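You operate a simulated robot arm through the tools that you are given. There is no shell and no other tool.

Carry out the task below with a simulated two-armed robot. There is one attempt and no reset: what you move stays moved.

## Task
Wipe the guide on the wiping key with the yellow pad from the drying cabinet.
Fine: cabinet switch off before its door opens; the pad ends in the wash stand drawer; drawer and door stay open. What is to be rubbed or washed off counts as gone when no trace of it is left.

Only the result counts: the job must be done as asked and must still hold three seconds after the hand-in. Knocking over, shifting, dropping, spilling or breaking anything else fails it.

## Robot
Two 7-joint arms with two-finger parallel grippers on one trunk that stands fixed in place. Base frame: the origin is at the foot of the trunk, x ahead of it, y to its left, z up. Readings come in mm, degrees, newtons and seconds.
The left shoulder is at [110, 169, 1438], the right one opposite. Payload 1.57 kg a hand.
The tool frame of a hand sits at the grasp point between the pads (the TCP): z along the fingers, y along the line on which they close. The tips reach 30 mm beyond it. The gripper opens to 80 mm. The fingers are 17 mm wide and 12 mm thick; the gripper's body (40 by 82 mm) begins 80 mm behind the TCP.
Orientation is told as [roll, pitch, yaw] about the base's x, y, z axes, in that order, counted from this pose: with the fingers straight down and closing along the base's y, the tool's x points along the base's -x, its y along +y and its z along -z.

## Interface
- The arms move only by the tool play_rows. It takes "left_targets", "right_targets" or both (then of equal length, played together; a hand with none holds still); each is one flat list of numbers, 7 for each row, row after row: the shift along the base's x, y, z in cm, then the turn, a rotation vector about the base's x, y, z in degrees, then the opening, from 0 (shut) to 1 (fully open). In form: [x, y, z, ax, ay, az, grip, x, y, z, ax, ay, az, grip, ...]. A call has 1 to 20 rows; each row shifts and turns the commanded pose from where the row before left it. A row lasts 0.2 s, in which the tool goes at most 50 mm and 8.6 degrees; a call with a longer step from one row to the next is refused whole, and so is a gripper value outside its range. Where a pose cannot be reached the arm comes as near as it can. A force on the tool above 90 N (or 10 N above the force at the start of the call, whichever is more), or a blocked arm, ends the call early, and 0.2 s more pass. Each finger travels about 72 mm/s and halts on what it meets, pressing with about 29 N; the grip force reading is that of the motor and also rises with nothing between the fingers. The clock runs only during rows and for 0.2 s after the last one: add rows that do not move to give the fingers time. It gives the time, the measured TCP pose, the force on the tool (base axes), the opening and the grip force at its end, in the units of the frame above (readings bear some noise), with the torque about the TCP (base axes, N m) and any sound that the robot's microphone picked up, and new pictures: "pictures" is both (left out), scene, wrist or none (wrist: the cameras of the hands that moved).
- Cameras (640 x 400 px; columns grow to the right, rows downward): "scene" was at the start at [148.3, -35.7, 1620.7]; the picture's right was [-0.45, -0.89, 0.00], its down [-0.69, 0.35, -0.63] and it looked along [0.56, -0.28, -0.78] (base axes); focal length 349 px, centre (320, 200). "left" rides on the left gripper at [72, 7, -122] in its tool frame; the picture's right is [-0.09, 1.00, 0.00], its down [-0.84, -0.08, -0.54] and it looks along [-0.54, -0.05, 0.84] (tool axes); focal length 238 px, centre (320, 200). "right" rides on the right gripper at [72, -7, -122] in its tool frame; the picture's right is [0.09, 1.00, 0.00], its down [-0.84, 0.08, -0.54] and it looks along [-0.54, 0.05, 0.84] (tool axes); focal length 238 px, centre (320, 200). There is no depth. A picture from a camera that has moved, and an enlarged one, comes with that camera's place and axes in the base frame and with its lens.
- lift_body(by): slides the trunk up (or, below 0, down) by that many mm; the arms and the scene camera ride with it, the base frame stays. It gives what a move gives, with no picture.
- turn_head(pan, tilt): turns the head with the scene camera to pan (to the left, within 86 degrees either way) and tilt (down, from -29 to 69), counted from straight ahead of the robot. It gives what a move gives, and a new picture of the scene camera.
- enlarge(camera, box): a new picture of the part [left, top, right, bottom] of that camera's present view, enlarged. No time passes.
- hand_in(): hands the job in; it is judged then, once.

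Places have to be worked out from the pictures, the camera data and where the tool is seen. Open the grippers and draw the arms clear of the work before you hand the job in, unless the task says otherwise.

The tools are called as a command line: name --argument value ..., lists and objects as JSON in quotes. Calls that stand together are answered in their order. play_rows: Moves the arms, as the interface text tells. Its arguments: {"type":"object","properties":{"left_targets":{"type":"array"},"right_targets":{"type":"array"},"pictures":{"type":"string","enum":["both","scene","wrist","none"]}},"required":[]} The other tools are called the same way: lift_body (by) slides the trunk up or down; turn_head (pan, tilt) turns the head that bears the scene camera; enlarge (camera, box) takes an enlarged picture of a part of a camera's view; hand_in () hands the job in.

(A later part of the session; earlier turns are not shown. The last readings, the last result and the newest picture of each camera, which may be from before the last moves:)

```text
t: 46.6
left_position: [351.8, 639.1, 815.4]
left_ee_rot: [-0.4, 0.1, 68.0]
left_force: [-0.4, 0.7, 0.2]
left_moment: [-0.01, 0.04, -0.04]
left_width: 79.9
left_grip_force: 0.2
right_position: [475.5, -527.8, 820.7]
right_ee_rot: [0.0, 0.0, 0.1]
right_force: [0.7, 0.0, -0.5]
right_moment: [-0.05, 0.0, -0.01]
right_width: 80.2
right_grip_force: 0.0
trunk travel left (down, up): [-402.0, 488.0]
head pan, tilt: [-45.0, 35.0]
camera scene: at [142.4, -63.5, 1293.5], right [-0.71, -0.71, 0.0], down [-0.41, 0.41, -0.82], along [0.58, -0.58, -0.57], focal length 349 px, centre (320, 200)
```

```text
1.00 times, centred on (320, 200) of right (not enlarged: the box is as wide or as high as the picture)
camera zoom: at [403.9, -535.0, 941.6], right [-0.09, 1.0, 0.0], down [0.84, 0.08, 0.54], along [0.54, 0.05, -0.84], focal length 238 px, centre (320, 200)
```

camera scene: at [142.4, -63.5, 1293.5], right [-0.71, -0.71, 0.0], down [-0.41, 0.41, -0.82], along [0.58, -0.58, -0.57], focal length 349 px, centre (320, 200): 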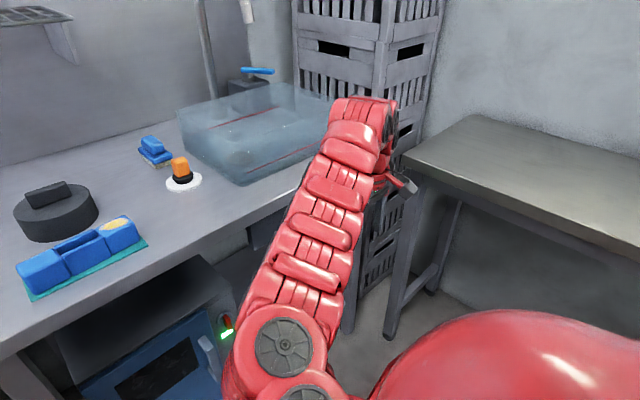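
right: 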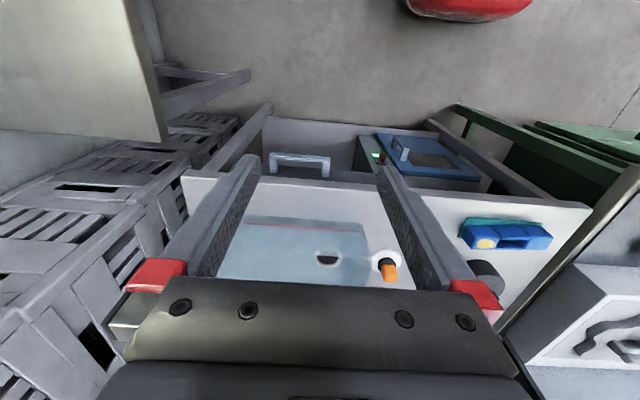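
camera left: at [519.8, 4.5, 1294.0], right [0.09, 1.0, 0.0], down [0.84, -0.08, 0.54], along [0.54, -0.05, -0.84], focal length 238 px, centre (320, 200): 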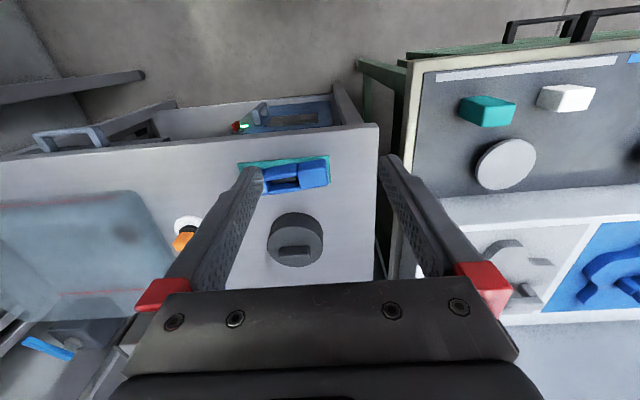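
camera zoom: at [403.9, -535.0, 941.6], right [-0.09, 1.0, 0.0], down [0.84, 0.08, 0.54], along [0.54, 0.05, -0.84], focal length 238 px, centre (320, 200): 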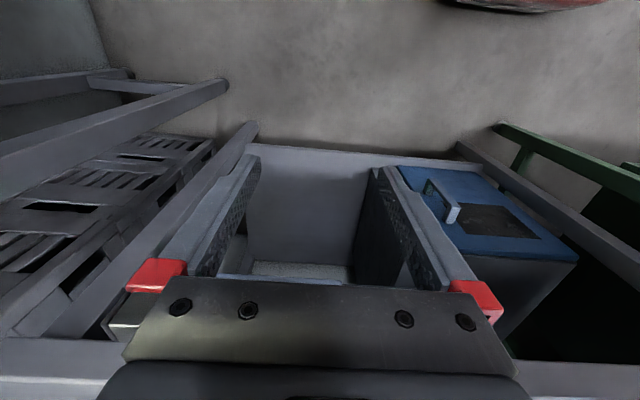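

Still a steep view of the cabinet; I'll lower another 300 mm for a more frontal view.

lift_body --by -300

turn_head --pan -15 --tilt 30

turn_head --pan -40 --tilt 20

enlarge --camera "right" --box '[0, 0, 640, 400]'

```text
t: 49.6
left_position: [351.7, 640.1, 515.6]
left_ee_rot: [-0.5, 0.0, 67.8]
left_force: [0.3, 0.5, 0.4]
left_moment: [-0.01, -0.01, -0.03]
left_width: 80.1
left_grip_force: 0.1
right_position: [475.6, -528.4, 519.7]
right_ee_rot: [0.1, 0.0, 0.1]
right_force: [-0.9, 0.0, 0.5]
right_moment: [-0.01, -0.02, 0.01]
right_width: 80.0
right_grip_force: 0.0
trunk travel left (down, up): [-102.0, 788.0]
head pan, tilt: [-45.0, 35.0]
```

```text
t: 50.5
left_position: [351.5, 640.1, 515.9]
left_ee_rot: [-0.3, 0.0, 67.9]
left_force: [-0.8, 0.3, -0.1]
left_moment: [0.0, -0.01, -0.01]
left_width: 80.2
left_grip_force: 0.1
right_position: [475.2, -529.2, 520.0]
right_ee_rot: [0.0, 0.0, 0.0]
right_force: [0.5, 0.2, 0.3]
right_moment: [0.02, 0.01, 0.0]
right_width: 80.1
right_grip_force: 0.1
trunk travel left (down, up): [-102.0, 788.0]
head pan, tilt: [-15.0, 30.0]
camera scene: at [167.4, -24.7, 1001.3], right [-0.26, -0.97, 0.0], down [-0.48, 0.13, -0.87], along [0.84, -0.22, -0.5], focal length 349 px, centre (320, 200)
```

scene: 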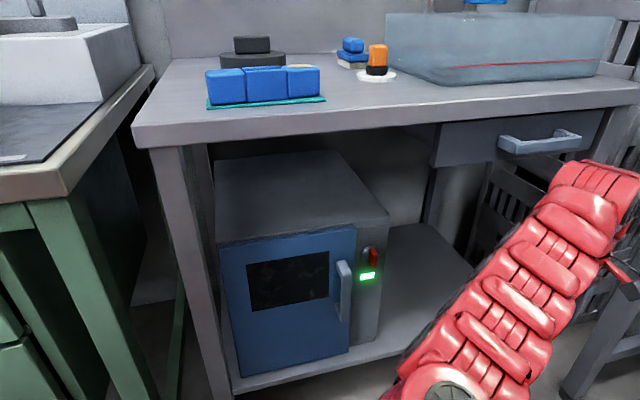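

```text
t: 51.4
left_position: [352.5, 640.4, 515.8]
left_ee_rot: [-0.4, 0.0, 67.8]
left_force: [-0.9, -0.1, 0.1]
left_moment: [-0.01, 0.03, 0.01]
left_width: 79.8
left_grip_force: 0.1
right_position: [475.3, -527.9, 519.8]
right_ee_rot: [0.0, 0.1, 0.1]
right_force: [-0.1, -0.3, -0.7]
right_moment: [0.0, 0.04, 0.0]
right_width: 80.1
right_grip_force: 0.0
trunk travel left (down, up): [-102.0, 788.0]
head pan, tilt: [-40.0, 20.0]
camera scene: at [151.4, -61.1, 1017.3], right [-0.64, -0.77, 0.0], down [-0.26, 0.22, -0.94], along [0.72, -0.6, -0.34], focal length 349 px, centre (320, 200)
```

scene: 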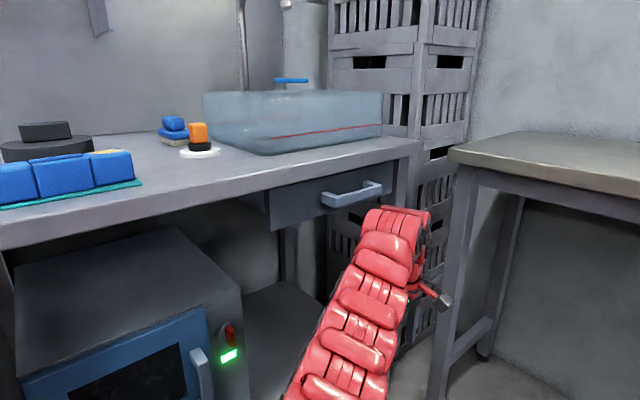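

```text
1.00 times, centred on (320, 200) of right (not enlarged: the box is as wide or as high as the picture)
camera zoom: at [403.9, -535.0, 641.6], right [-0.09, 1.0, 0.0], down [0.84, 0.08, 0.54], along [0.54, 0.05, -0.84], focal length 238 px, centre (320, 200)
```

zoom: 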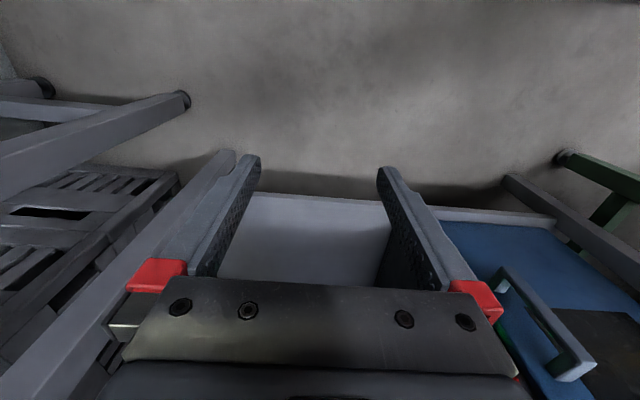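

Good views. I estimate: cabinet door plane x≈715, y 23…-247; handle bar about (690,-215, z 370–525); switch about (712,-290,515); drawer handle about (630,-559,773). Let me look at the switch closely.

turn_head --pan -20 --tilt 35

enlarge --camera "scene" --box '[220, 130, 420, 255]'

enlarge --camera "scene" --box '[300, 190, 380, 240]'

enlarge --camera "scene" --box '[100, 30, 300, 155]'

```text
t: 52.3
left_position: [351.3, 640.9, 515.7]
left_ee_rot: [-0.5, 0.1, 68.0]
left_force: [-0.3, -0.6, 0.4]
left_moment: [0.0, -0.01, 0.02]
left_width: 79.8
left_grip_force: 0.0
right_position: [476.0, -528.6, 519.9]
right_ee_rot: [0.1, 0.0, 0.0]
right_force: [0.1, -0.2, -0.4]
right_moment: [-0.02, 0.02, 0.0]
right_width: 79.8
right_grip_force: 0.1
trunk travel left (down, up): [-102.0, 788.0]
head pan, tilt: [-20.0, 35.0]
camera scene: at [162.8, -31.5, 993.6], right [-0.34, -0.94, 0.0], down [-0.54, 0.2, -0.82], along [0.77, -0.28, -0.57], focal length 349 px, centre (320, 200)
```

scene: 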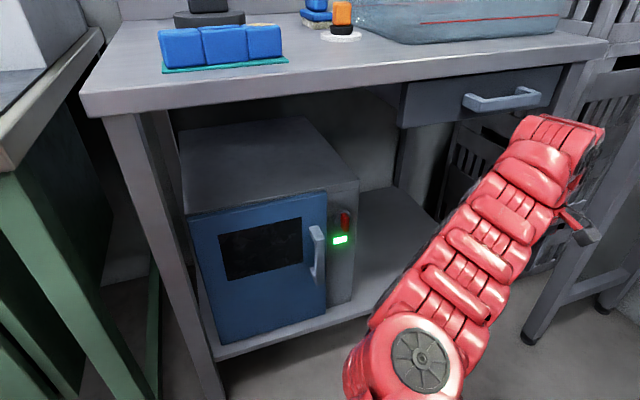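

```text
3.20 times, centred on (320, 192) of scene
camera zoom: at [162.8, -31.5, 993.6], right [-0.34, -0.94, 0.0], down [-0.54, 0.2, -0.82], along [0.77, -0.28, -0.57], focal length 1116 px, centre (320, 224)
```

zoom: 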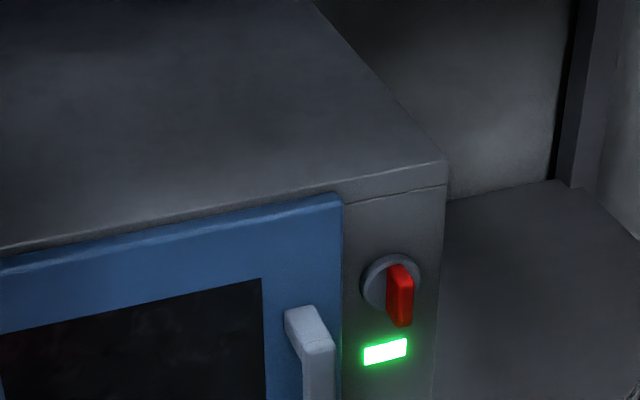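

```text
8.00 times, centred on (340, 215) of scene
camera zoom: at [162.8, -31.5, 993.6], right [-0.34, -0.94, 0.0], down [-0.54, 0.2, -0.82], along [0.77, -0.28, -0.57], focal length 2790 px, centre (160, 80)
```

zoom: 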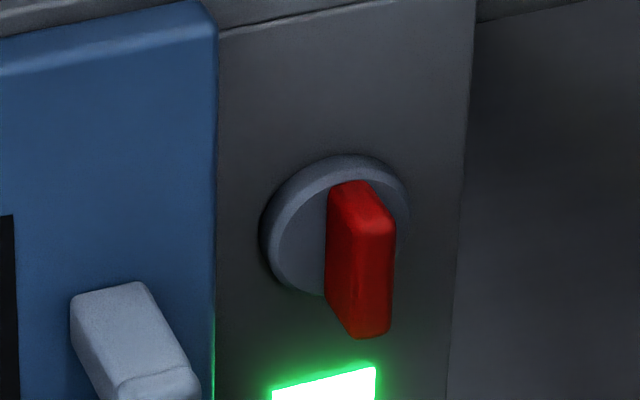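

```text
3.20 times, centred on (200, 92) of scene
camera zoom: at [162.8, -31.5, 993.6], right [-0.34, -0.94, 0.0], down [-0.54, 0.2, -0.82], along [0.77, -0.28, -0.57], focal length 1116 px, centre (704, 544)
```

zoom: 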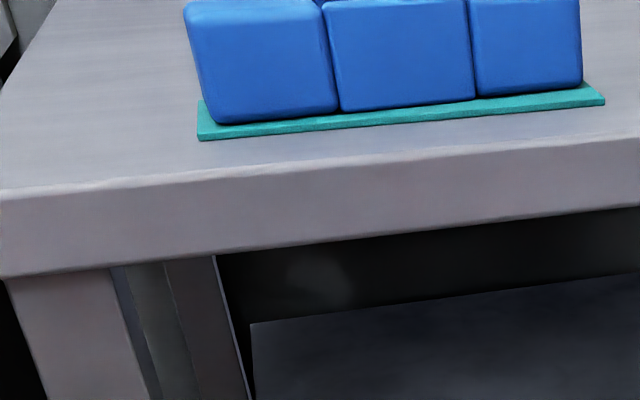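

The switch is a red rotary fin (vertical = on, green lamp lit). I'll raise the trunk 170 mm so the right arm can fold to a forward-pointing posture in front of the cabinet, then step into it.

lift_body --by 170

play_rows --right_targets '[1, 1, -3.2, 0, -7.5, 0, 1, 1, 1, -3.2, 0, -7.5, 0, 1, 1, 1, -3.2, 0, -7.5, 0, 1]' --pictures "none"

```text
t: 54.2
left_position: [350.8, 639.7, 685.4]
left_ee_rot: [-0.4, 0.0, 67.8]
left_force: [0.6, 0.2, -0.2]
left_moment: [-0.01, -0.01, 0.04]
left_width: 80.0
left_grip_force: 0.1
right_position: [475.8, -528.0, 690.0]
right_ee_rot: [0.0, 0.0, 0.0]
right_force: [-0.8, 0.2, -0.5]
right_moment: [-0.05, 0.0, -0.01]
right_width: 80.1
right_grip_force: 0.1
trunk travel left (down, up): [-272.0, 618.0]
head pan, tilt: [-20.0, 35.0]
```

```text
t: 55.0
left_position: [351.0, 639.8, 686.4]
left_ee_rot: [-0.4, 0.0, 67.9]
left_force: [-0.4, 0.1, 0.2]
left_moment: [-0.02, 0.01, 0.0]
left_width: 79.9
left_grip_force: 0.0
right_position: [475.9, -528.9, 689.3]
right_ee_rot: [0.0, 0.0, 0.0]
right_force: [-0.5, 0.4, -0.8]
right_moment: [-0.02, 0.0, 0.02]
right_width: 80.1
right_grip_force: 0.0
right hand out of reach, approached as far as the arm can: row 1, 2, 3
trunk travel left (down, up): [-272.0, 618.0]
head pan, tilt: [-20.0, 35.0]
```

The right hand did not move; like the left, it may need yaw. Testing a yaw turn.

play_rows --right_targets '[0, 0, 0, 0, 0, -8, 1, 0, 0, 0, 0, 0, -8, 1]' --pictures "none"

play_rows --right_targets '[1, 1, -3.2, 0, -7.5, -3, 1, 1, 1, -3.2, 0, -7.5, -3, 1, 1, 1, -3.2, 0, -7.5, -3, 1]' --pictures "none"

```text
t: 55.6
left_position: [350.7, 639.9, 684.9]
left_ee_rot: [-0.5, 0.0, 68.0]
left_force: [0.6, -1.1, -0.1]
left_moment: [0.03, -0.01, 0.0]
left_width: 79.9
left_grip_force: 0.1
right_position: [475.3, -528.5, 690.0]
right_ee_rot: [0.0, 0.0, -16.1]
right_force: [0.8, 0.5, -0.3]
right_moment: [0.01, -0.01, 0.02]
right_width: 79.8
right_grip_force: 0.1
trunk travel left (down, up): [-272.0, 618.0]
head pan, tilt: [-20.0, 35.0]
```

```text
t: 56.4
left_position: [350.6, 640.0, 686.0]
left_ee_rot: [-0.4, 0.0, 67.9]
left_force: [0.0, 0.5, -0.6]
left_moment: [0.04, 0.01, -0.01]
left_width: 80.0
left_grip_force: 0.1
right_position: [475.1, -528.6, 689.5]
right_ee_rot: [-0.1, 0.1, -16.0]
right_force: [-0.6, -0.3, 0.7]
right_moment: [0.0, -0.01, 0.01]
right_width: 79.9
right_grip_force: 0.0
right hand out of reach, approached as far as the arm can: row 1, 2, 3
trunk travel left (down, up): [-272.0, 618.0]
head pan, tilt: [-20.0, 35.0]
```

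Yaw works; the combined tilt-down does not. Testing each component separately.

play_rows --right_targets '[0, 0, -2, 0, 0, 0, 1]' --pictures "none"

play_rows --right_targets '[0, 0, 0, 0, -5, 0, 1]' --pictures "none"

play_rows --right_targets '[0, 2, 0, 0, 0, 0, 1]' --pictures "none"

play_rows --right_targets '[-2, 0, 0, 0, 0, 0, 1]' --pictures "none"

play_rows --right_targets '[0, 0, 2, 0, 0, 0, 1]' --pictures "none"

```text
t: 56.8
left_position: [351.0, 639.8, 684.9]
left_ee_rot: [-0.4, -0.1, 67.8]
left_force: [0.1, 0.0, 0.0]
left_moment: [0.02, 0.04, -0.01]
left_width: 79.8
left_grip_force: 0.1
right_position: [474.9, -528.3, 690.0]
right_ee_rot: [0.0, -0.1, -16.0]
right_force: [0.4, 0.2, 0.0]
right_moment: [0.01, 0.02, 0.0]
right_width: 79.9
right_grip_force: 0.1
right hand out of reach, approached as far as the arm can: row 1
trunk travel left (down, up): [-272.0, 618.0]
head pan, tilt: [-20.0, 35.0]
```

```text
t: 57.2
left_position: [350.7, 640.0, 685.4]
left_ee_rot: [-0.4, 0.0, 67.8]
left_force: [0.2, -0.3, 0.1]
left_moment: [0.02, -0.01, -0.01]
left_width: 80.0
left_grip_force: 0.1
right_position: [475.7, -529.0, 689.7]
right_ee_rot: [0.1, 0.0, -16.0]
right_force: [0.0, 0.3, 0.2]
right_moment: [0.02, -0.02, 0.01]
right_width: 79.9
right_grip_force: 0.0
right hand out of reach, approached as far as the arm can: row 1
trunk travel left (down, up): [-272.0, 618.0]
head pan, tilt: [-20.0, 35.0]
```

```text
t: 57.6
left_position: [351.2, 639.7, 684.8]
left_ee_rot: [-0.4, 0.1, 67.8]
left_force: [-0.4, 0.3, 0.0]
left_moment: [-0.01, -0.01, -0.04]
left_width: 79.9
left_grip_force: 0.1
right_position: [480.7, -522.2, 690.5]
right_ee_rot: [0.1, 0.1, -16.0]
right_force: [0.7, 0.5, 0.2]
right_moment: [0.01, 0.03, 0.01]
right_width: 80.0
right_grip_force: 0.0
right hand out of reach, approached as far as the arm can: row 1
trunk travel left (down, up): [-272.0, 618.0]
head pan, tilt: [-20.0, 35.0]
```

```text
t: 58.0
left_position: [351.1, 638.5, 684.9]
left_ee_rot: [-0.5, -0.1, 67.9]
left_force: [-0.4, -0.1, 1.0]
left_moment: [-0.01, 0.0, 0.0]
left_width: 80.1
left_grip_force: 0.2
right_position: [474.3, -527.7, 690.5]
right_ee_rot: [0.2, 0.2, -16.0]
right_force: [-0.3, -0.1, 0.4]
right_moment: [-0.06, -0.03, -0.01]
right_width: 80.0
right_grip_force: 0.1
right hand out of reach, approached as far as the arm can: row 1
trunk travel left (down, up): [-272.0, 618.0]
head pan, tilt: [-20.0, 35.0]
```

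```text
t: 58.4
left_position: [352.4, 639.3, 684.8]
left_ee_rot: [-0.4, 0.0, 67.8]
left_force: [-0.6, -0.2, -0.1]
left_moment: [0.02, -0.01, 0.0]
left_width: 80.0
left_grip_force: 0.1
right_position: [477.1, -530.4, 693.1]
right_ee_rot: [0.0, 0.0, -15.9]
right_force: [-0.2, 0.1, 0.6]
right_moment: [0.01, 0.01, 0.01]
right_width: 80.1
right_grip_force: 0.2
right hand out of reach, approached as far as the arm can: row 1
trunk travel left (down, up): [-272.0, 618.0]
head pan, tilt: [-20.0, 35.0]
```

The limit looks like a minimum shoulder–wrist distance with the wrist slightly above shoulder height. I'll move slightly outward, then down.

play_rows --right_targets '[2.1, -2.1, -0.5, 0, 0, 0, 1, 1.0, -1.0, -2, 0, 0, 0, 1, 0, 0, -3, 0, 0, 0, 1, 0, 0, -3, 0, 0, 0, 1, 0, 0, -3, 0, 0, 0, 1]' --pictures "scene"

```text
t: 59.6
left_position: [351.6, 640.2, 685.3]
left_ee_rot: [-0.5, 0.0, 67.9]
left_force: [-0.3, 0.5, 0.0]
left_moment: [0.0, -0.02, -0.03]
left_width: 79.8
left_grip_force: 0.1
right_position: [507.8, -560.2, 577.0]
right_ee_rot: [0.0, -0.1, -16.0]
right_force: [-0.2, -0.7, 0.5]
right_moment: [0.03, 0.0, 0.02]
right_width: 79.9
right_grip_force: 0.1
trunk travel left (down, up): [-272.0, 618.0]
head pan, tilt: [-20.0, 35.0]
camera scene: at [162.9, -31.6, 1163.5], right [-0.34, -0.94, 0.0], down [-0.54, 0.2, -0.82], along [0.77, -0.28, -0.57], focal length 349 px, centre (320, 200)
```

scene: 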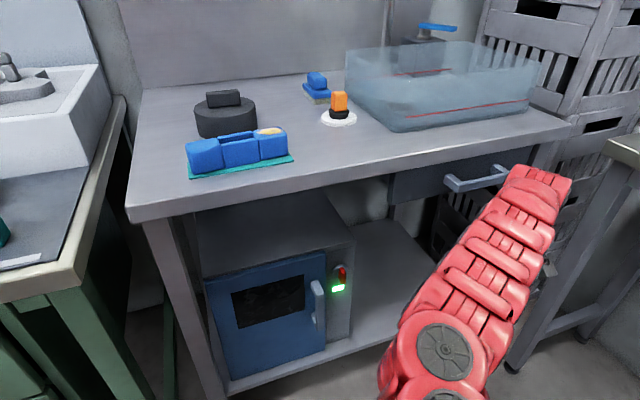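

Good, that works. Next I move down and begin tilting the fingers forward while coming slightly inward.

play_rows --right_targets '[0.3, 0.7, -3.9, 0, -5, 0, 1, 0.3, 0.7, -3.9, 0, -5, 0, 1, 0.3, 0.7, -3.9, 0, -5, 0, 1, 0.3, 0.7, -3.9, 0, -5, 0, 1, 0.3, 0.7, -3.9, 0, -5, 0, 1, 0.3, 0.7, -3.9, 0, -5, 0, 1]' --pictures "scene"

```text
t: 61.0
left_position: [353.1, 639.1, 685.2]
left_ee_rot: [-0.3, 0.0, 67.8]
left_force: [0.1, 0.1, -0.5]
left_moment: [0.01, 0.01, 0.0]
left_width: 80.1
left_grip_force: 0.2
right_position: [530.8, -524.5, 340.9]
right_ee_rot: [8.8, -28.7, -18.3]
right_force: [0.2, -0.7, 0.2]
right_moment: [0.06, 0.02, 0.04]
right_width: 80.2
right_grip_force: 0.1
right hand out of reach, approached as far as the arm can: row 2, 3
trunk travel left (down, up): [-272.0, 618.0]
head pan, tilt: [-20.0, 35.0]
camera scene: at [162.7, -32.0, 1163.5], right [-0.34, -0.94, 0.0], down [-0.54, 0.2, -0.82], along [0.77, -0.28, -0.57], focal length 349 px, centre (320, 200)
```

scene: 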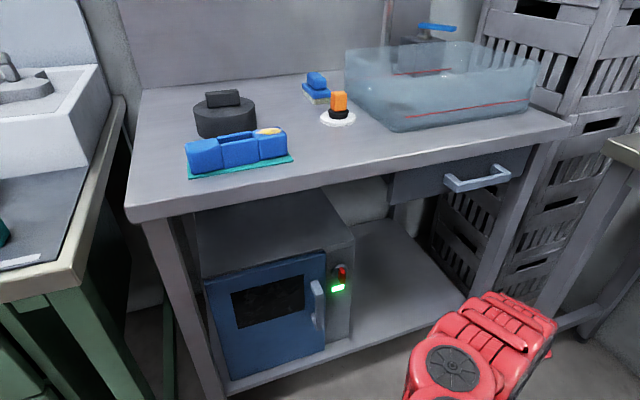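

Works. Continue tilting towards forward-pointing while moving inward in front of the cabinet.

play_rows --right_targets '[0.9, 2.5, -0.5, 0, -7, 0, 1, 0.9, 2.5, -0.5, 0, -7, 0, 1, 0.9, 2.5, -0.5, 0, -7, 0, 1, 0.9, 2.6, 1.4, 0, -7, 0, 1, 0.5, 2.6, 1.6, 0, -7, 0, 1, 0.5, 2.6, 1.6, 0, -7, 0, 1]' --pictures "both"

```text
t: 62.4
left_position: [350.7, 639.1, 685.3]
left_ee_rot: [-0.4, 0.1, 68.0]
left_force: [-0.4, -0.1, 0.1]
left_moment: [-0.05, -0.04, 0.0]
left_width: 79.8
left_grip_force: 0.0
right_position: [582.7, -384.2, 349.6]
right_ee_rot: [38.1, -64.9, -41.2]
right_force: [0.9, -0.6, 0.1]
right_moment: [0.03, 0.04, 0.08]
right_width: 80.0
right_grip_force: 0.0
right hand out of reach, approached as far as the arm can: row 4, 5, 6
trunk travel left (down, up): [-272.0, 618.0]
head pan, tilt: [-20.0, 35.0]
camera scene: at [162.3, -31.1, 1163.5], right [-0.34, -0.94, 0.0], down [-0.54, 0.2, -0.82], along [0.77, -0.28, -0.57], focal length 349 px, centre (320, 200)
camera right: at [443.3, -370.3, 324.0], right [0.07, 0.98, 0.18], down [-0.24, -0.16, 0.96], along [0.97, -0.11, 0.22], focal length 238 px, centre (320, 200)
```

scene: 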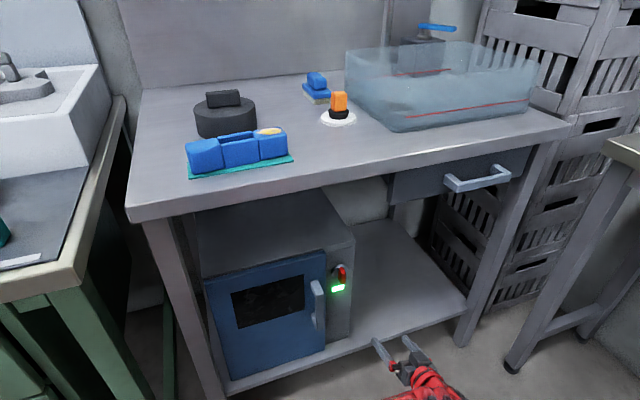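
right: 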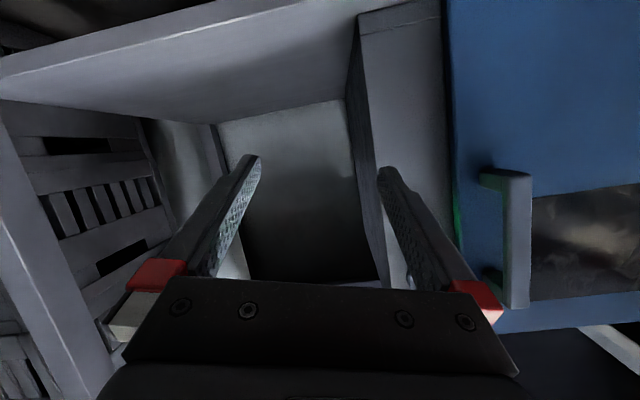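

The hand now points forward in front of the stand, image inverted (world up = image down). I'll raise the trunk 130 mm and finish the orientation (pitch ~-20°, roll ~-15°).

lift_body --by 130

play_rows --right_targets '[0, 0, 0, -5, -6.5, 0, 0.6, 0, 0.5, 0, -5, -6.5, 0, 0.6, 0, 0.5, 0, -5, -6.5, 0, 0.6]' --pictures "both"

```text
t: 64.0
left_position: [351.5, 640.2, 815.5]
left_ee_rot: [-0.4, 0.1, 67.8]
left_force: [-0.5, 0.7, 0.3]
left_moment: [0.01, 0.02, 0.0]
left_width: 79.8
left_grip_force: 0.0
right_position: [583.0, -381.9, 479.1]
right_ee_rot: [38.2, -64.7, -41.3]
right_force: [-0.5, 0.6, -0.1]
right_moment: [0.03, 0.01, 0.03]
right_width: 80.0
right_grip_force: 0.0
trunk travel left (down, up): [-402.0, 488.0]
head pan, tilt: [-20.0, 35.0]
```

```text
t: 64.8
left_position: [351.2, 641.0, 815.4]
left_ee_rot: [-0.4, -0.1, 68.0]
left_force: [0.9, -0.2, 0.9]
left_moment: [0.0, -0.02, -0.03]
left_width: 80.1
left_grip_force: 0.0
right_position: [584.4, -373.0, 480.2]
right_ee_rot: [107.6, -88.4, -110.5]
right_force: [0.0, 0.0, -0.5]
right_moment: [0.02, 0.02, 0.01]
right_width: 48.2
right_grip_force: 0.0
trunk travel left (down, up): [-402.0, 488.0]
head pan, tilt: [-20.0, 35.0]
camera scene: at [163.0, -31.6, 1293.5], right [-0.34, -0.94, 0.0], down [-0.54, 0.2, -0.82], along [0.77, -0.28, -0.57], focal length 349 px, centre (320, 200)
camera right: at [462.4, -371.6, 406.1], right [0.05, 1.0, -0.07], down [-0.55, 0.08, 0.83], along [0.84, 0.0, 0.55], focal length 238 px, centre (320, 200)
```

scene: 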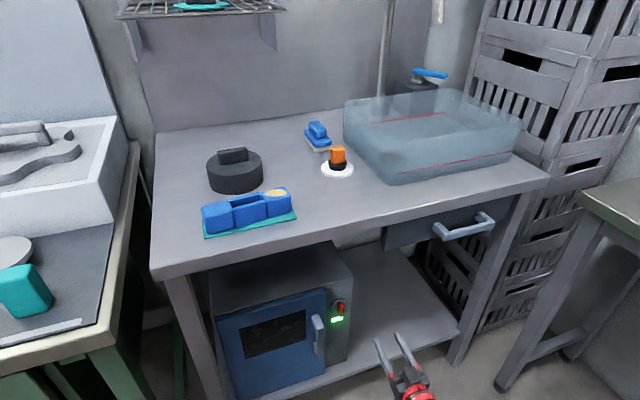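
right: 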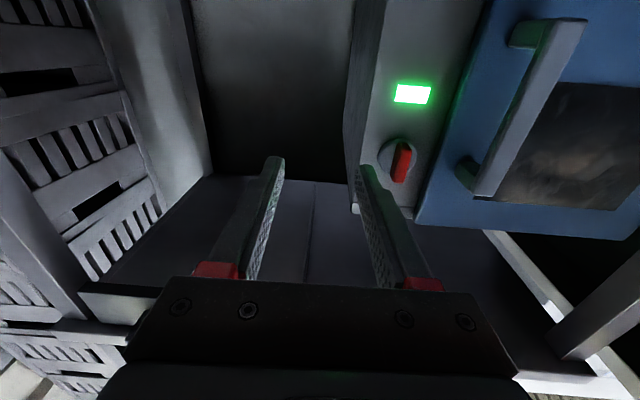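

The red fin is at about (700,-289,511) and the handle bar at about (678,-212, z 387–521). I move the open gripper in front of the fin and check.

play_rows --right_targets '[1.5, 2.8, 1.03, -0.5, 0, 1, 0.6, 1.5, 2.8, 1.03, -0.5, 0, 1, 0.6, 1.5, 2.8, 1.03, -0.5, 0, 1, 0.6]' --pictures "both"

```text
t: 65.6
left_position: [352.2, 640.3, 814.9]
left_ee_rot: [-0.4, 0.0, 67.9]
left_force: [-0.3, 0.1, -0.7]
left_moment: [-0.02, 0.01, 0.01]
left_width: 79.8
left_grip_force: 0.1
right_position: [640.0, -303.8, 507.2]
right_ee_rot: [172.4, -89.5, -172.0]
right_force: [0.5, 0.4, -0.7]
right_moment: [-0.04, 0.02, 0.02]
right_width: 47.7
right_grip_force: 0.0
right hand out of reach, approached as far as the arm can: row 2, 3
trunk travel left (down, up): [-402.0, 488.0]
head pan, tilt: [-20.0, 35.0]
camera scene: at [162.9, -30.9, 1293.5], right [-0.34, -0.94, 0.0], down [-0.54, 0.2, -0.82], along [0.77, -0.28, -0.57], focal length 349 px, centre (320, 200)
camera right: at [518.4, -311.7, 433.6], right [-0.01, 1.0, -0.09], down [-0.55, 0.07, 0.83], along [0.84, 0.06, 0.55], focal length 238 px, centre (320, 200)
```

scene: 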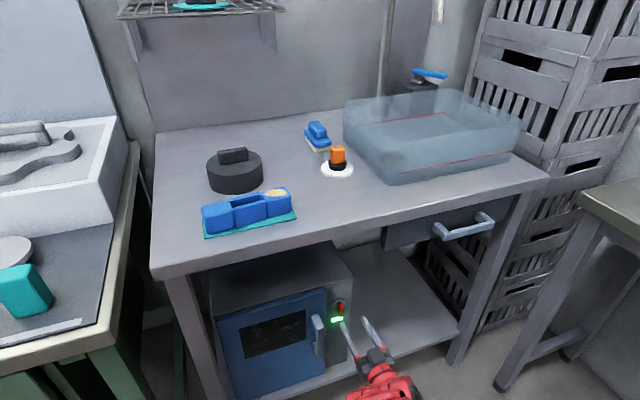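
right: 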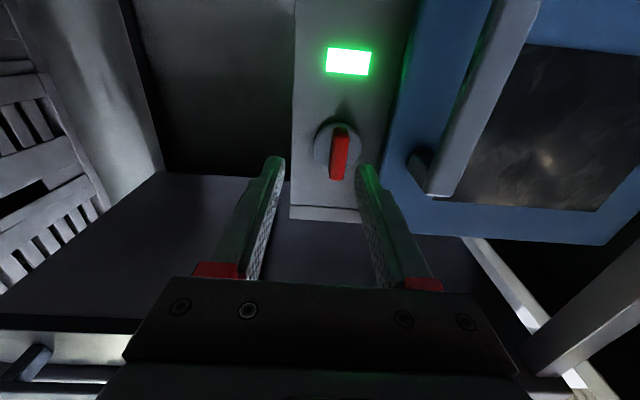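

Nearly aligned; a bit more distance from the shoulder is needed. I'll raise the trunk 50 mm and bring the hand down correspondingly, shifting to y≈-288.

lift_body --by 50

play_rows --right_targets '[0, 0.5, -2.5, 0, 0, 0, 0.6, 0, 1.1, -2.4, 0, 0, 0, 0.6, 1, 0, 0, 0, 0, 0, 0.6]' --pictures "wrist"

```text
t: 66.5
left_position: [352.0, 641.1, 864.9]
left_ee_rot: [-0.4, 0.1, 67.9]
left_force: [-0.3, -0.3, 0.9]
left_moment: [-0.01, 0.04, -0.02]
left_width: 80.1
left_grip_force: 0.1
right_position: [639.3, -304.4, 556.4]
right_ee_rot: [164.2, -89.5, -163.8]
right_force: [-0.3, -0.2, 0.4]
right_moment: [-0.01, 0.01, 0.01]
right_width: 48.1
right_grip_force: 0.1
trunk travel left (down, up): [-452.0, 438.0]
head pan, tilt: [-20.0, 35.0]
```

```text
t: 67.3
left_position: [351.4, 639.1, 865.6]
left_ee_rot: [-0.3, 0.0, 67.9]
left_force: [1.3, 0.4, -0.1]
left_moment: [0.0, 0.01, -0.01]
left_width: 79.9
left_grip_force: 0.0
right_position: [650.9, -288.0, 507.7]
right_ee_rot: [166.3, -89.5, -165.9]
right_force: [0.7, 0.3, -0.1]
right_moment: [0.01, -0.03, 0.04]
right_width: 48.0
right_grip_force: 0.1
trunk travel left (down, up): [-452.0, 438.0]
head pan, tilt: [-20.0, 35.0]
camera right: at [528.9, -295.9, 434.9], right [-0.01, 1.0, -0.09], down [-0.55, 0.07, 0.83], along [0.84, 0.06, 0.55], focal length 238 px, centre (320, 200)
```

right: 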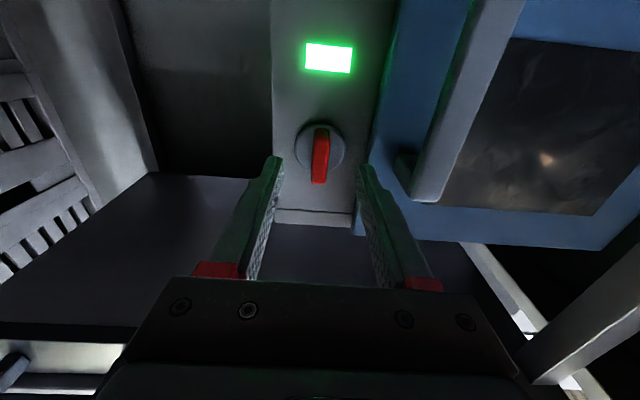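

The fin sits centred between the fingers. I advance 26 mm and then close on it.

play_rows --right_targets '[1.3, 0, 0, 0, 0, 0, 0.45, 1.3, 0, 0, 0, 0, 0, 0.45, 0, 0, 0, 0, 0, 0, 0.05, 0, 0, 0, 0, 0, 0, 0.05, 0, 0, 0, 0, 0, 0, 0.05]' --pictures "wrist"

```text
t: 68.5
left_position: [352.1, 639.3, 866.0]
left_ee_rot: [-0.4, -0.1, 68.0]
left_force: [0.1, 0.1, 0.1]
left_moment: [0.02, 0.01, -0.01]
left_width: 79.7
left_grip_force: 0.1
right_position: [676.2, -289.2, 508.5]
right_ee_rot: [162.1, -89.6, -161.6]
right_force: [-1.6, 3.9, -1.3]
right_moment: [-0.1, 0.17, -0.08]
right_width: 12.8
right_grip_force: 29.5
trunk travel left (down, up): [-452.0, 438.0]
head pan, tilt: [-20.0, 35.0]
camera right: at [554.2, -295.4, 434.9], right [-0.01, 1.0, -0.09], down [-0.55, 0.07, 0.83], along [0.84, 0.06, 0.55], focal length 238 px, centre (320, 200)
```

right: 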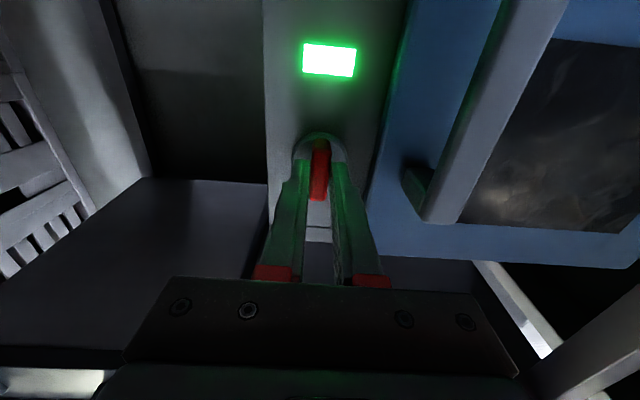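

The fin is gripped (12.8 mm). I turn it counter-clockwise seen from the front (about -x) and watch torque and lamp.

play_rows --right_targets '[0, 0, 0, -7, 0, 0, 0.05, 0, 0, 0, -7, 0, 0, 0.05, 0, 0, 0, -7, 0, 0, 0.05]' --pictures "wrist"

```text
t: 69.4
left_position: [348.6, 640.2, 866.1]
left_ee_rot: [-0.5, -0.1, 68.0]
left_force: [-0.4, 0.0, 0.4]
left_moment: [0.02, 0.04, -0.01]
left_width: 79.8
left_grip_force: 0.0
right_position: [666.5, -294.9, 513.2]
right_ee_rot: [-74.5, -69.2, 75.3]
right_force: [-22.0, -0.7, 3.7]
right_moment: [0.02, -0.17, 0.11]
right_width: 3.3
right_grip_force: 0.2
right hand out of reach, approached as far as the arm can: row 1, 2, 3
trunk travel left (down, up): [-452.0, 438.0]
head pan, tilt: [-20.0, 35.0]
stopped in row 3 (right hand): the force on the tool passed its limit at 132 N (the readings are from after the stop); the commanded pose is now the measured one
camera right: at [538.8, -325.4, 459.3], right [-0.04, 0.9, -0.43], down [-0.47, 0.36, 0.81], along [0.88, 0.23, 0.41], focal length 238 px, centre (320, 200)
```

right: 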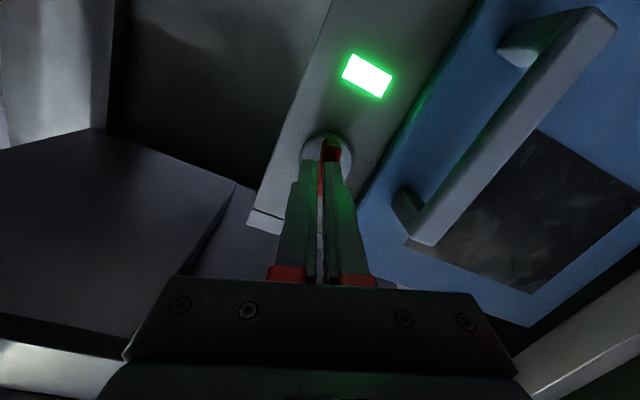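

The roll was out of reach and the hand slipped off; the lamp is still lit. I back away gently and open.

play_rows --right_targets '[-1, 0, 0, 0, 0, 0, 0.05, -2, 0, 0, 0, 0, 0, 0.05, -2, 0, 0, 0, 0, 0, 0.4]' --pictures "both"

```text
t: 70.2
left_position: [351.3, 640.0, 866.0]
left_ee_rot: [-0.4, 0.0, 67.9]
left_force: [-0.3, 0.2, 0.6]
left_moment: [0.01, -0.01, 0.02]
left_width: 79.7
left_grip_force: 0.1
right_position: [618.3, -295.2, 513.8]
right_ee_rot: [-75.1, -69.3, 76.1]
right_force: [-0.3, 0.0, 0.2]
right_moment: [0.02, -0.04, -0.02]
right_width: 32.1
right_grip_force: 0.2
trunk travel left (down, up): [-452.0, 438.0]
head pan, tilt: [-20.0, 35.0]
camera scene: at [162.6, -31.1, 1343.6], right [-0.34, -0.94, 0.0], down [-0.54, 0.2, -0.82], along [0.77, -0.28, -0.57], focal length 349 px, centre (320, 200)
camera right: at [491.0, -325.2, 459.8], right [-0.04, 0.9, -0.43], down [-0.47, 0.36, 0.81], along [0.88, 0.23, 0.41], focal length 238 px, centre (320, 200)
```

scene: 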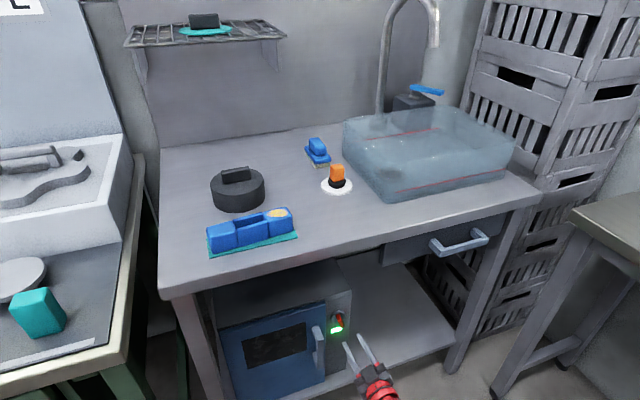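
right: 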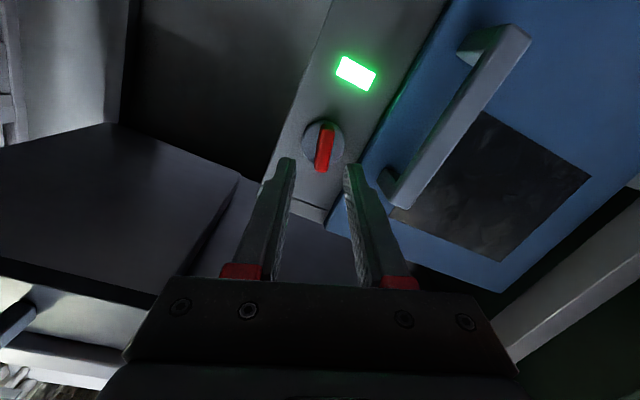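

Let me check in detail whether the fin has turned.

enlarge --camera "scene" --box '[290, 290, 390, 352]'

enlarge --camera "right" --box '[240, 40, 440, 165]'

```text
6.40 times, centred on (340, 321) of scene
camera zoom: at [162.6, -31.1, 1343.6], right [-0.34, -0.94, 0.0], down [-0.54, 0.2, -0.82], along [0.77, -0.28, -0.57], focal length 2232 px, centre (192, -574)
```

zoom: 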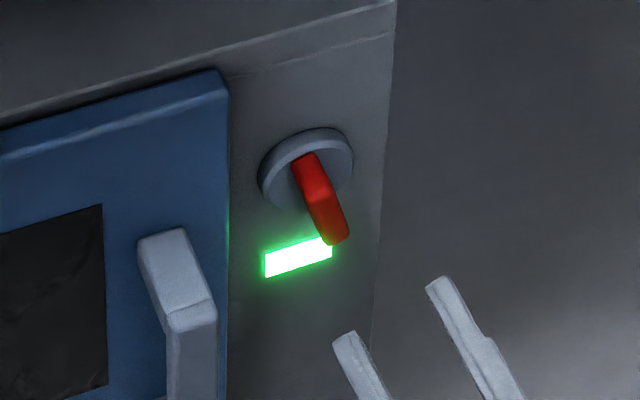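

```text
3.20 times, centred on (340, 102) of right
camera zoom: at [491.0, -325.2, 459.8], right [-0.04, 0.9, -0.43], down [-0.47, 0.36, 0.81], along [0.88, 0.23, 0.41], focal length 763 px, centre (256, 512)
```

zoom: 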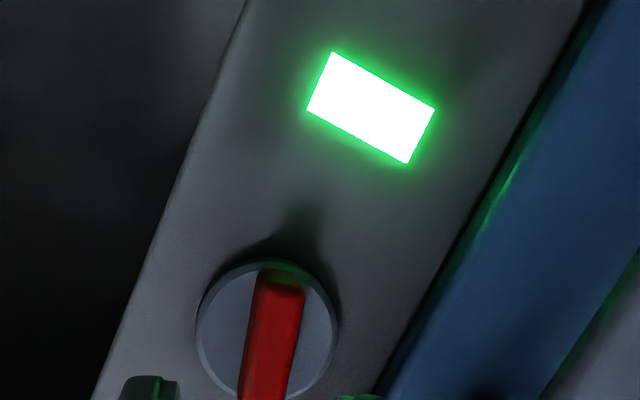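

The fin has turned about 17° counter-clockwise, so that direction is free. I'll now push it round with the closed fingertips: first place the tips to the right of its upper half.

play_rows --right_targets '[0, -0.7, 0.6, 0, 0, 0, 0, 1.6, -0.3, 0.3, 0, 0, 0, 0, 1.6, -0.3, 0.3, 0, 0, 0, 0]' --pictures "wrist"

```text
t: 71.0
left_position: [350.9, 641.1, 865.5]
left_ee_rot: [-0.4, 0.1, 67.9]
left_force: [-1.0, 0.0, 0.2]
left_moment: [0.03, -0.02, -0.02]
left_width: 79.9
left_grip_force: 0.1
right_position: [650.8, -307.3, 524.7]
right_ee_rot: [-75.1, -69.3, 75.8]
right_force: [0.0, 0.1, 0.0]
right_moment: [0.0, -0.01, -0.03]
right_width: 0.0
right_grip_force: 21.3
trunk travel left (down, up): [-452.0, 438.0]
head pan, tilt: [-20.0, 35.0]
camera right: at [523.4, -338.1, 471.4], right [-0.04, 0.9, -0.43], down [-0.47, 0.36, 0.81], along [0.88, 0.23, 0.41], focal length 238 px, centre (320, 200)
```

right: 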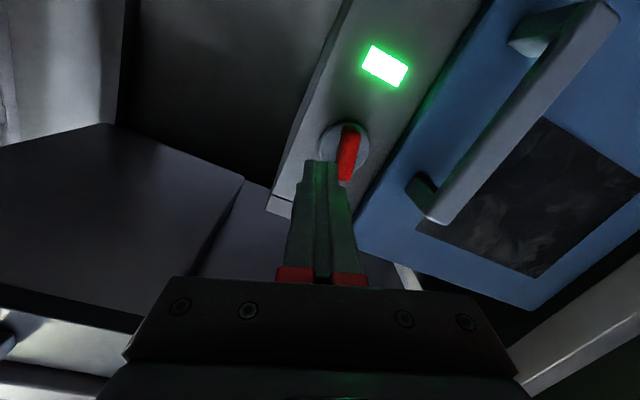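

The tips are beside the fin. I go in 24 mm, then sweep left and over along a quarter arc around the switch axis.

play_rows --right_targets '[1.2, 0, 0.1, 0, 0, 0, 0, 1.2, 0, 0.2, 0, 0, 0, 0]' --pictures "wrist"

```text
t: 71.6
left_position: [351.2, 641.4, 865.4]
left_ee_rot: [-0.4, -0.1, 68.1]
left_force: [-0.2, 0.3, -0.3]
left_moment: [0.02, 0.0, 0.01]
left_width: 80.0
left_grip_force: 0.1
right_position: [676.0, -308.1, 528.4]
right_ee_rot: [-75.0, -69.2, 76.0]
right_force: [-0.2, 0.5, -0.3]
right_moment: [-0.02, -0.01, 0.0]
right_width: 0.0
right_grip_force: 20.6
trunk travel left (down, up): [-452.0, 438.0]
head pan, tilt: [-20.0, 35.0]
camera right: at [547.8, -338.3, 474.5], right [-0.04, 0.9, -0.43], down [-0.47, 0.36, 0.81], along [0.88, 0.23, 0.41], focal length 238 px, centre (320, 200)
```

right: 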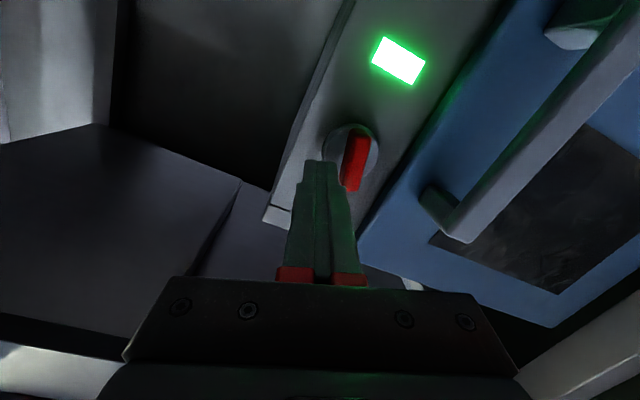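

No contact yet. Sweep along the arc in small steps.

play_rows --right_targets '[0, 0.5, -0.05, 0, 0, 0, 0, 0, 0.4, 0.1, 0, 0, 0, 0, 0, 0.4, 0.1, 0, 0, 0, 0, 0, 0.4, 0.05, 0, 0, 0, 0, 0, 0.4, 0, 0, 0, 0, 0]' --pictures "wrist"

```text
t: 72.8
left_position: [351.2, 640.9, 865.6]
left_ee_rot: [-0.4, 0.0, 67.9]
left_force: [0.2, 0.4, 0.8]
left_moment: [-0.04, -0.01, 0.01]
left_width: 79.9
left_grip_force: 0.1
right_position: [674.1, -286.0, 530.4]
right_ee_rot: [-75.1, -69.2, 75.8]
right_force: [-0.1, -5.6, 5.4]
right_moment: [-0.05, -0.18, -0.14]
right_width: 0.0
right_grip_force: 21.4
trunk travel left (down, up): [-452.0, 438.0]
head pan, tilt: [-20.0, 35.0]
heard: click
camera right: at [546.6, -317.9, 476.8], right [-0.04, 0.9, -0.43], down [-0.47, 0.36, 0.81], along [0.88, 0.23, 0.41], focal length 238 px, centre (320, 200)
```

right: 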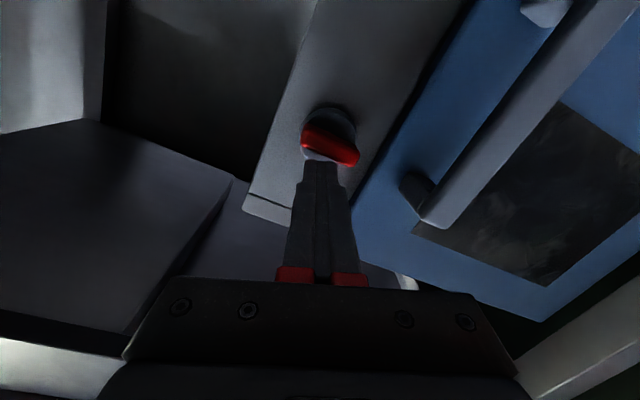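

Click heard and the lamp went out — the cabinet is off. I'll nudge slightly more and retreat straight back.

play_rows --right_targets '[0, 0.3, -0.2, 0, 0, 0, 0, 0, 0.2, -0.2, 0, 0, 0, 0, 0, -0.2, 0.6, 0, 0, 0, 0, -3, 0, 0.2, 0, 0, 0, 0, -3, 0, 0, 0, 0, 0, 0]' --pictures "both"

```text
t: 74.0
left_position: [350.5, 641.2, 865.1]
left_ee_rot: [-0.5, 0.0, 68.0]
left_force: [-0.2, -0.5, 0.5]
left_moment: [0.01, -0.03, 0.01]
left_width: 79.8
left_grip_force: 0.0
right_position: [614.8, -281.7, 534.7]
right_ee_rot: [-74.5, -69.4, 75.6]
right_force: [0.5, -0.8, 0.2]
right_moment: [-0.01, -0.02, -0.04]
right_width: 0.1
right_grip_force: 21.1
trunk travel left (down, up): [-452.0, 438.0]
head pan, tilt: [-20.0, 35.0]
camera scene: at [162.6, -30.9, 1343.5], right [-0.34, -0.94, 0.0], down [-0.54, 0.2, -0.82], along [0.77, -0.28, -0.57], focal length 349 px, centre (320, 200)
camera right: at [486.4, -312.6, 479.8], right [-0.04, 0.9, -0.42], down [-0.47, 0.36, 0.81], along [0.88, 0.23, 0.41], focal length 238 px, centre (320, 200)
```

scene: 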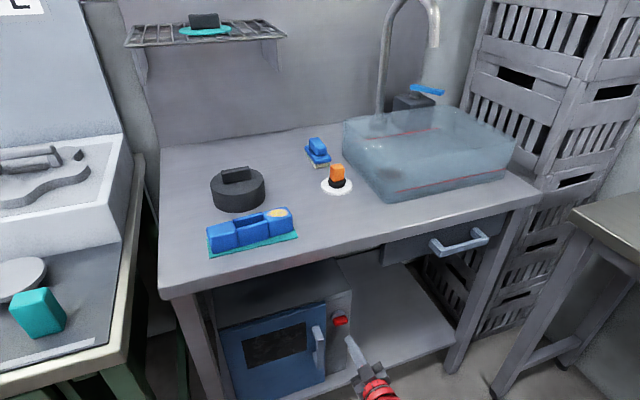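
right: 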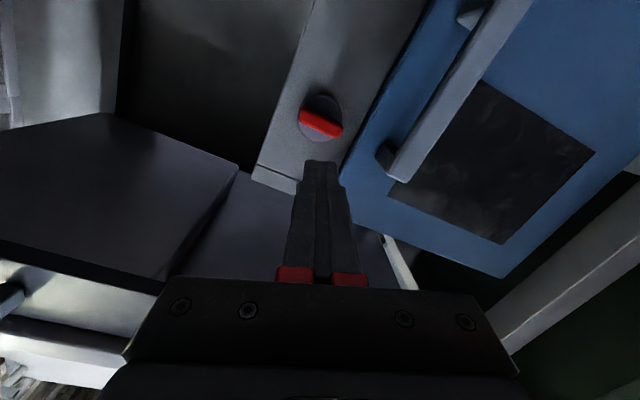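

Switch is off (fin horizontal, lamp dark). Now the door handle: lower the trunk 80 mm to bring the hand to z≈455, then level the roll and shift to y≈-212 in front of the bar.

lift_body --by -80

play_rows --right_targets '[0, 2.3, 0, 6, -1.5, 0, 0.7, 0, 2.3, 0, 6, -1.5, 0, 0.7, 0, 2.4, 0, 6, -1.5, 0, 0.7]' --pictures "both"

```text
t: 75.1
left_position: [350.8, 640.3, 786.5]
left_ee_rot: [-0.4, 0.0, 68.1]
left_force: [-0.1, -0.5, -0.4]
left_moment: [-0.01, -0.02, 0.01]
left_width: 80.1
left_grip_force: 0.1
right_position: [613.8, -282.9, 454.6]
right_ee_rot: [-74.8, -69.3, 75.8]
right_force: [0.3, 0.4, -0.1]
right_moment: [0.0, -0.01, 0.01]
right_width: 0.0
right_grip_force: 21.3
trunk travel left (down, up): [-372.0, 518.0]
head pan, tilt: [-20.0, 35.0]
```

```text
t: 75.9
left_position: [350.7, 640.1, 785.7]
left_ee_rot: [-0.4, 0.0, 68.0]
left_force: [-0.7, 0.2, 0.0]
left_moment: [-0.02, 0.07, 0.01]
left_width: 80.0
left_grip_force: 0.1
right_position: [614.4, -212.5, 453.1]
right_ee_rot: [-72.2, -88.0, 73.1]
right_force: [-0.3, 0.0, 0.2]
right_moment: [0.03, 0.02, -0.02]
right_width: 56.0
right_grip_force: 0.2
trunk travel left (down, up): [-372.0, 518.0]
head pan, tilt: [-20.0, 35.0]
camera scene: at [162.8, -31.1, 1263.5], right [-0.34, -0.94, 0.0], down [-0.54, 0.2, -0.82], along [0.77, -0.28, -0.57], focal length 349 px, centre (320, 200)
camera right: at [492.0, -223.1, 383.4], right [-0.02, 0.99, -0.13], down [-0.53, 0.1, 0.84], along [0.85, 0.08, 0.53], focal length 238 px, centre (320, 200)
```

scene: 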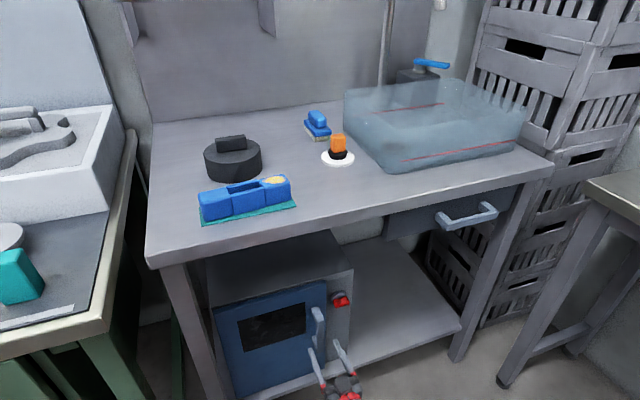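
right: 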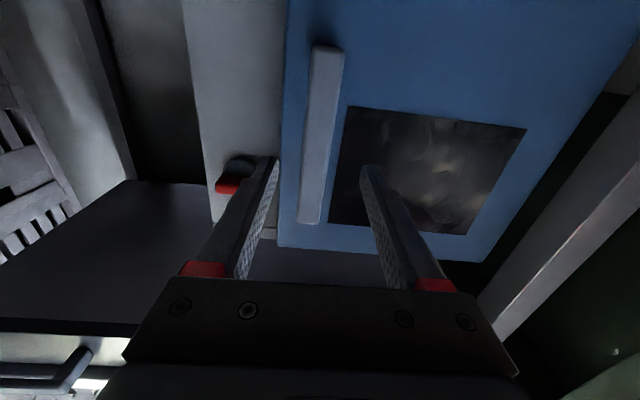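

The bar is between the fingers (y≈-215, z 383–526). I advance 55 mm and close on it.

play_rows --right_targets '[2, -0.2, 0, 0, 0, 0, 0.6, 2, 0, 0, 0, 0, 0, 0.6, 1.5, 0, 0, 0, 0, 0, 0.6, 0, 0, 0, 0, 0, 0, 0.1, 0, 0, 0, 0, 0, 0, 0.1, 0, 0, 0, 0, 0, 0, 0.1]' --pictures "wrist"

```text
t: 77.3
left_position: [351.2, 640.2, 785.7]
left_ee_rot: [-0.4, 0.0, 68.0]
left_force: [-0.6, -0.3, -0.4]
left_moment: [0.01, 0.0, -0.04]
left_width: 79.7
left_grip_force: 0.0
right_position: [669.2, -215.1, 453.7]
right_ee_rot: [-72.1, -87.8, 73.0]
right_force: [1.7, 0.7, 0.4]
right_moment: [0.52, 0.31, -0.31]
right_width: 22.4
right_grip_force: 34.8
trunk travel left (down, up): [-372.0, 518.0]
head pan, tilt: [-20.0, 35.0]
camera right: at [547.2, -225.7, 383.2], right [-0.02, 0.99, -0.13], down [-0.53, 0.1, 0.84], along [0.85, 0.08, 0.53], focal length 238 px, centre (320, 200)
```

right: 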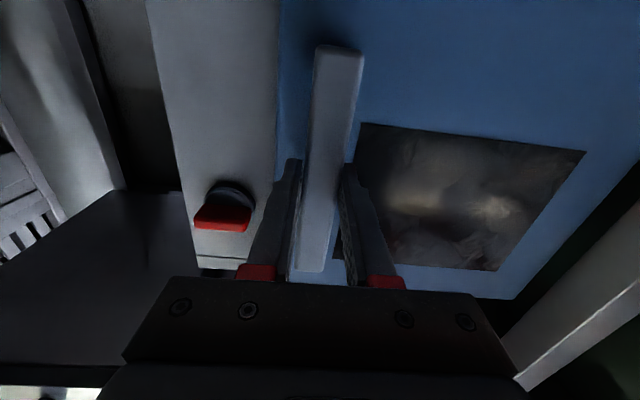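

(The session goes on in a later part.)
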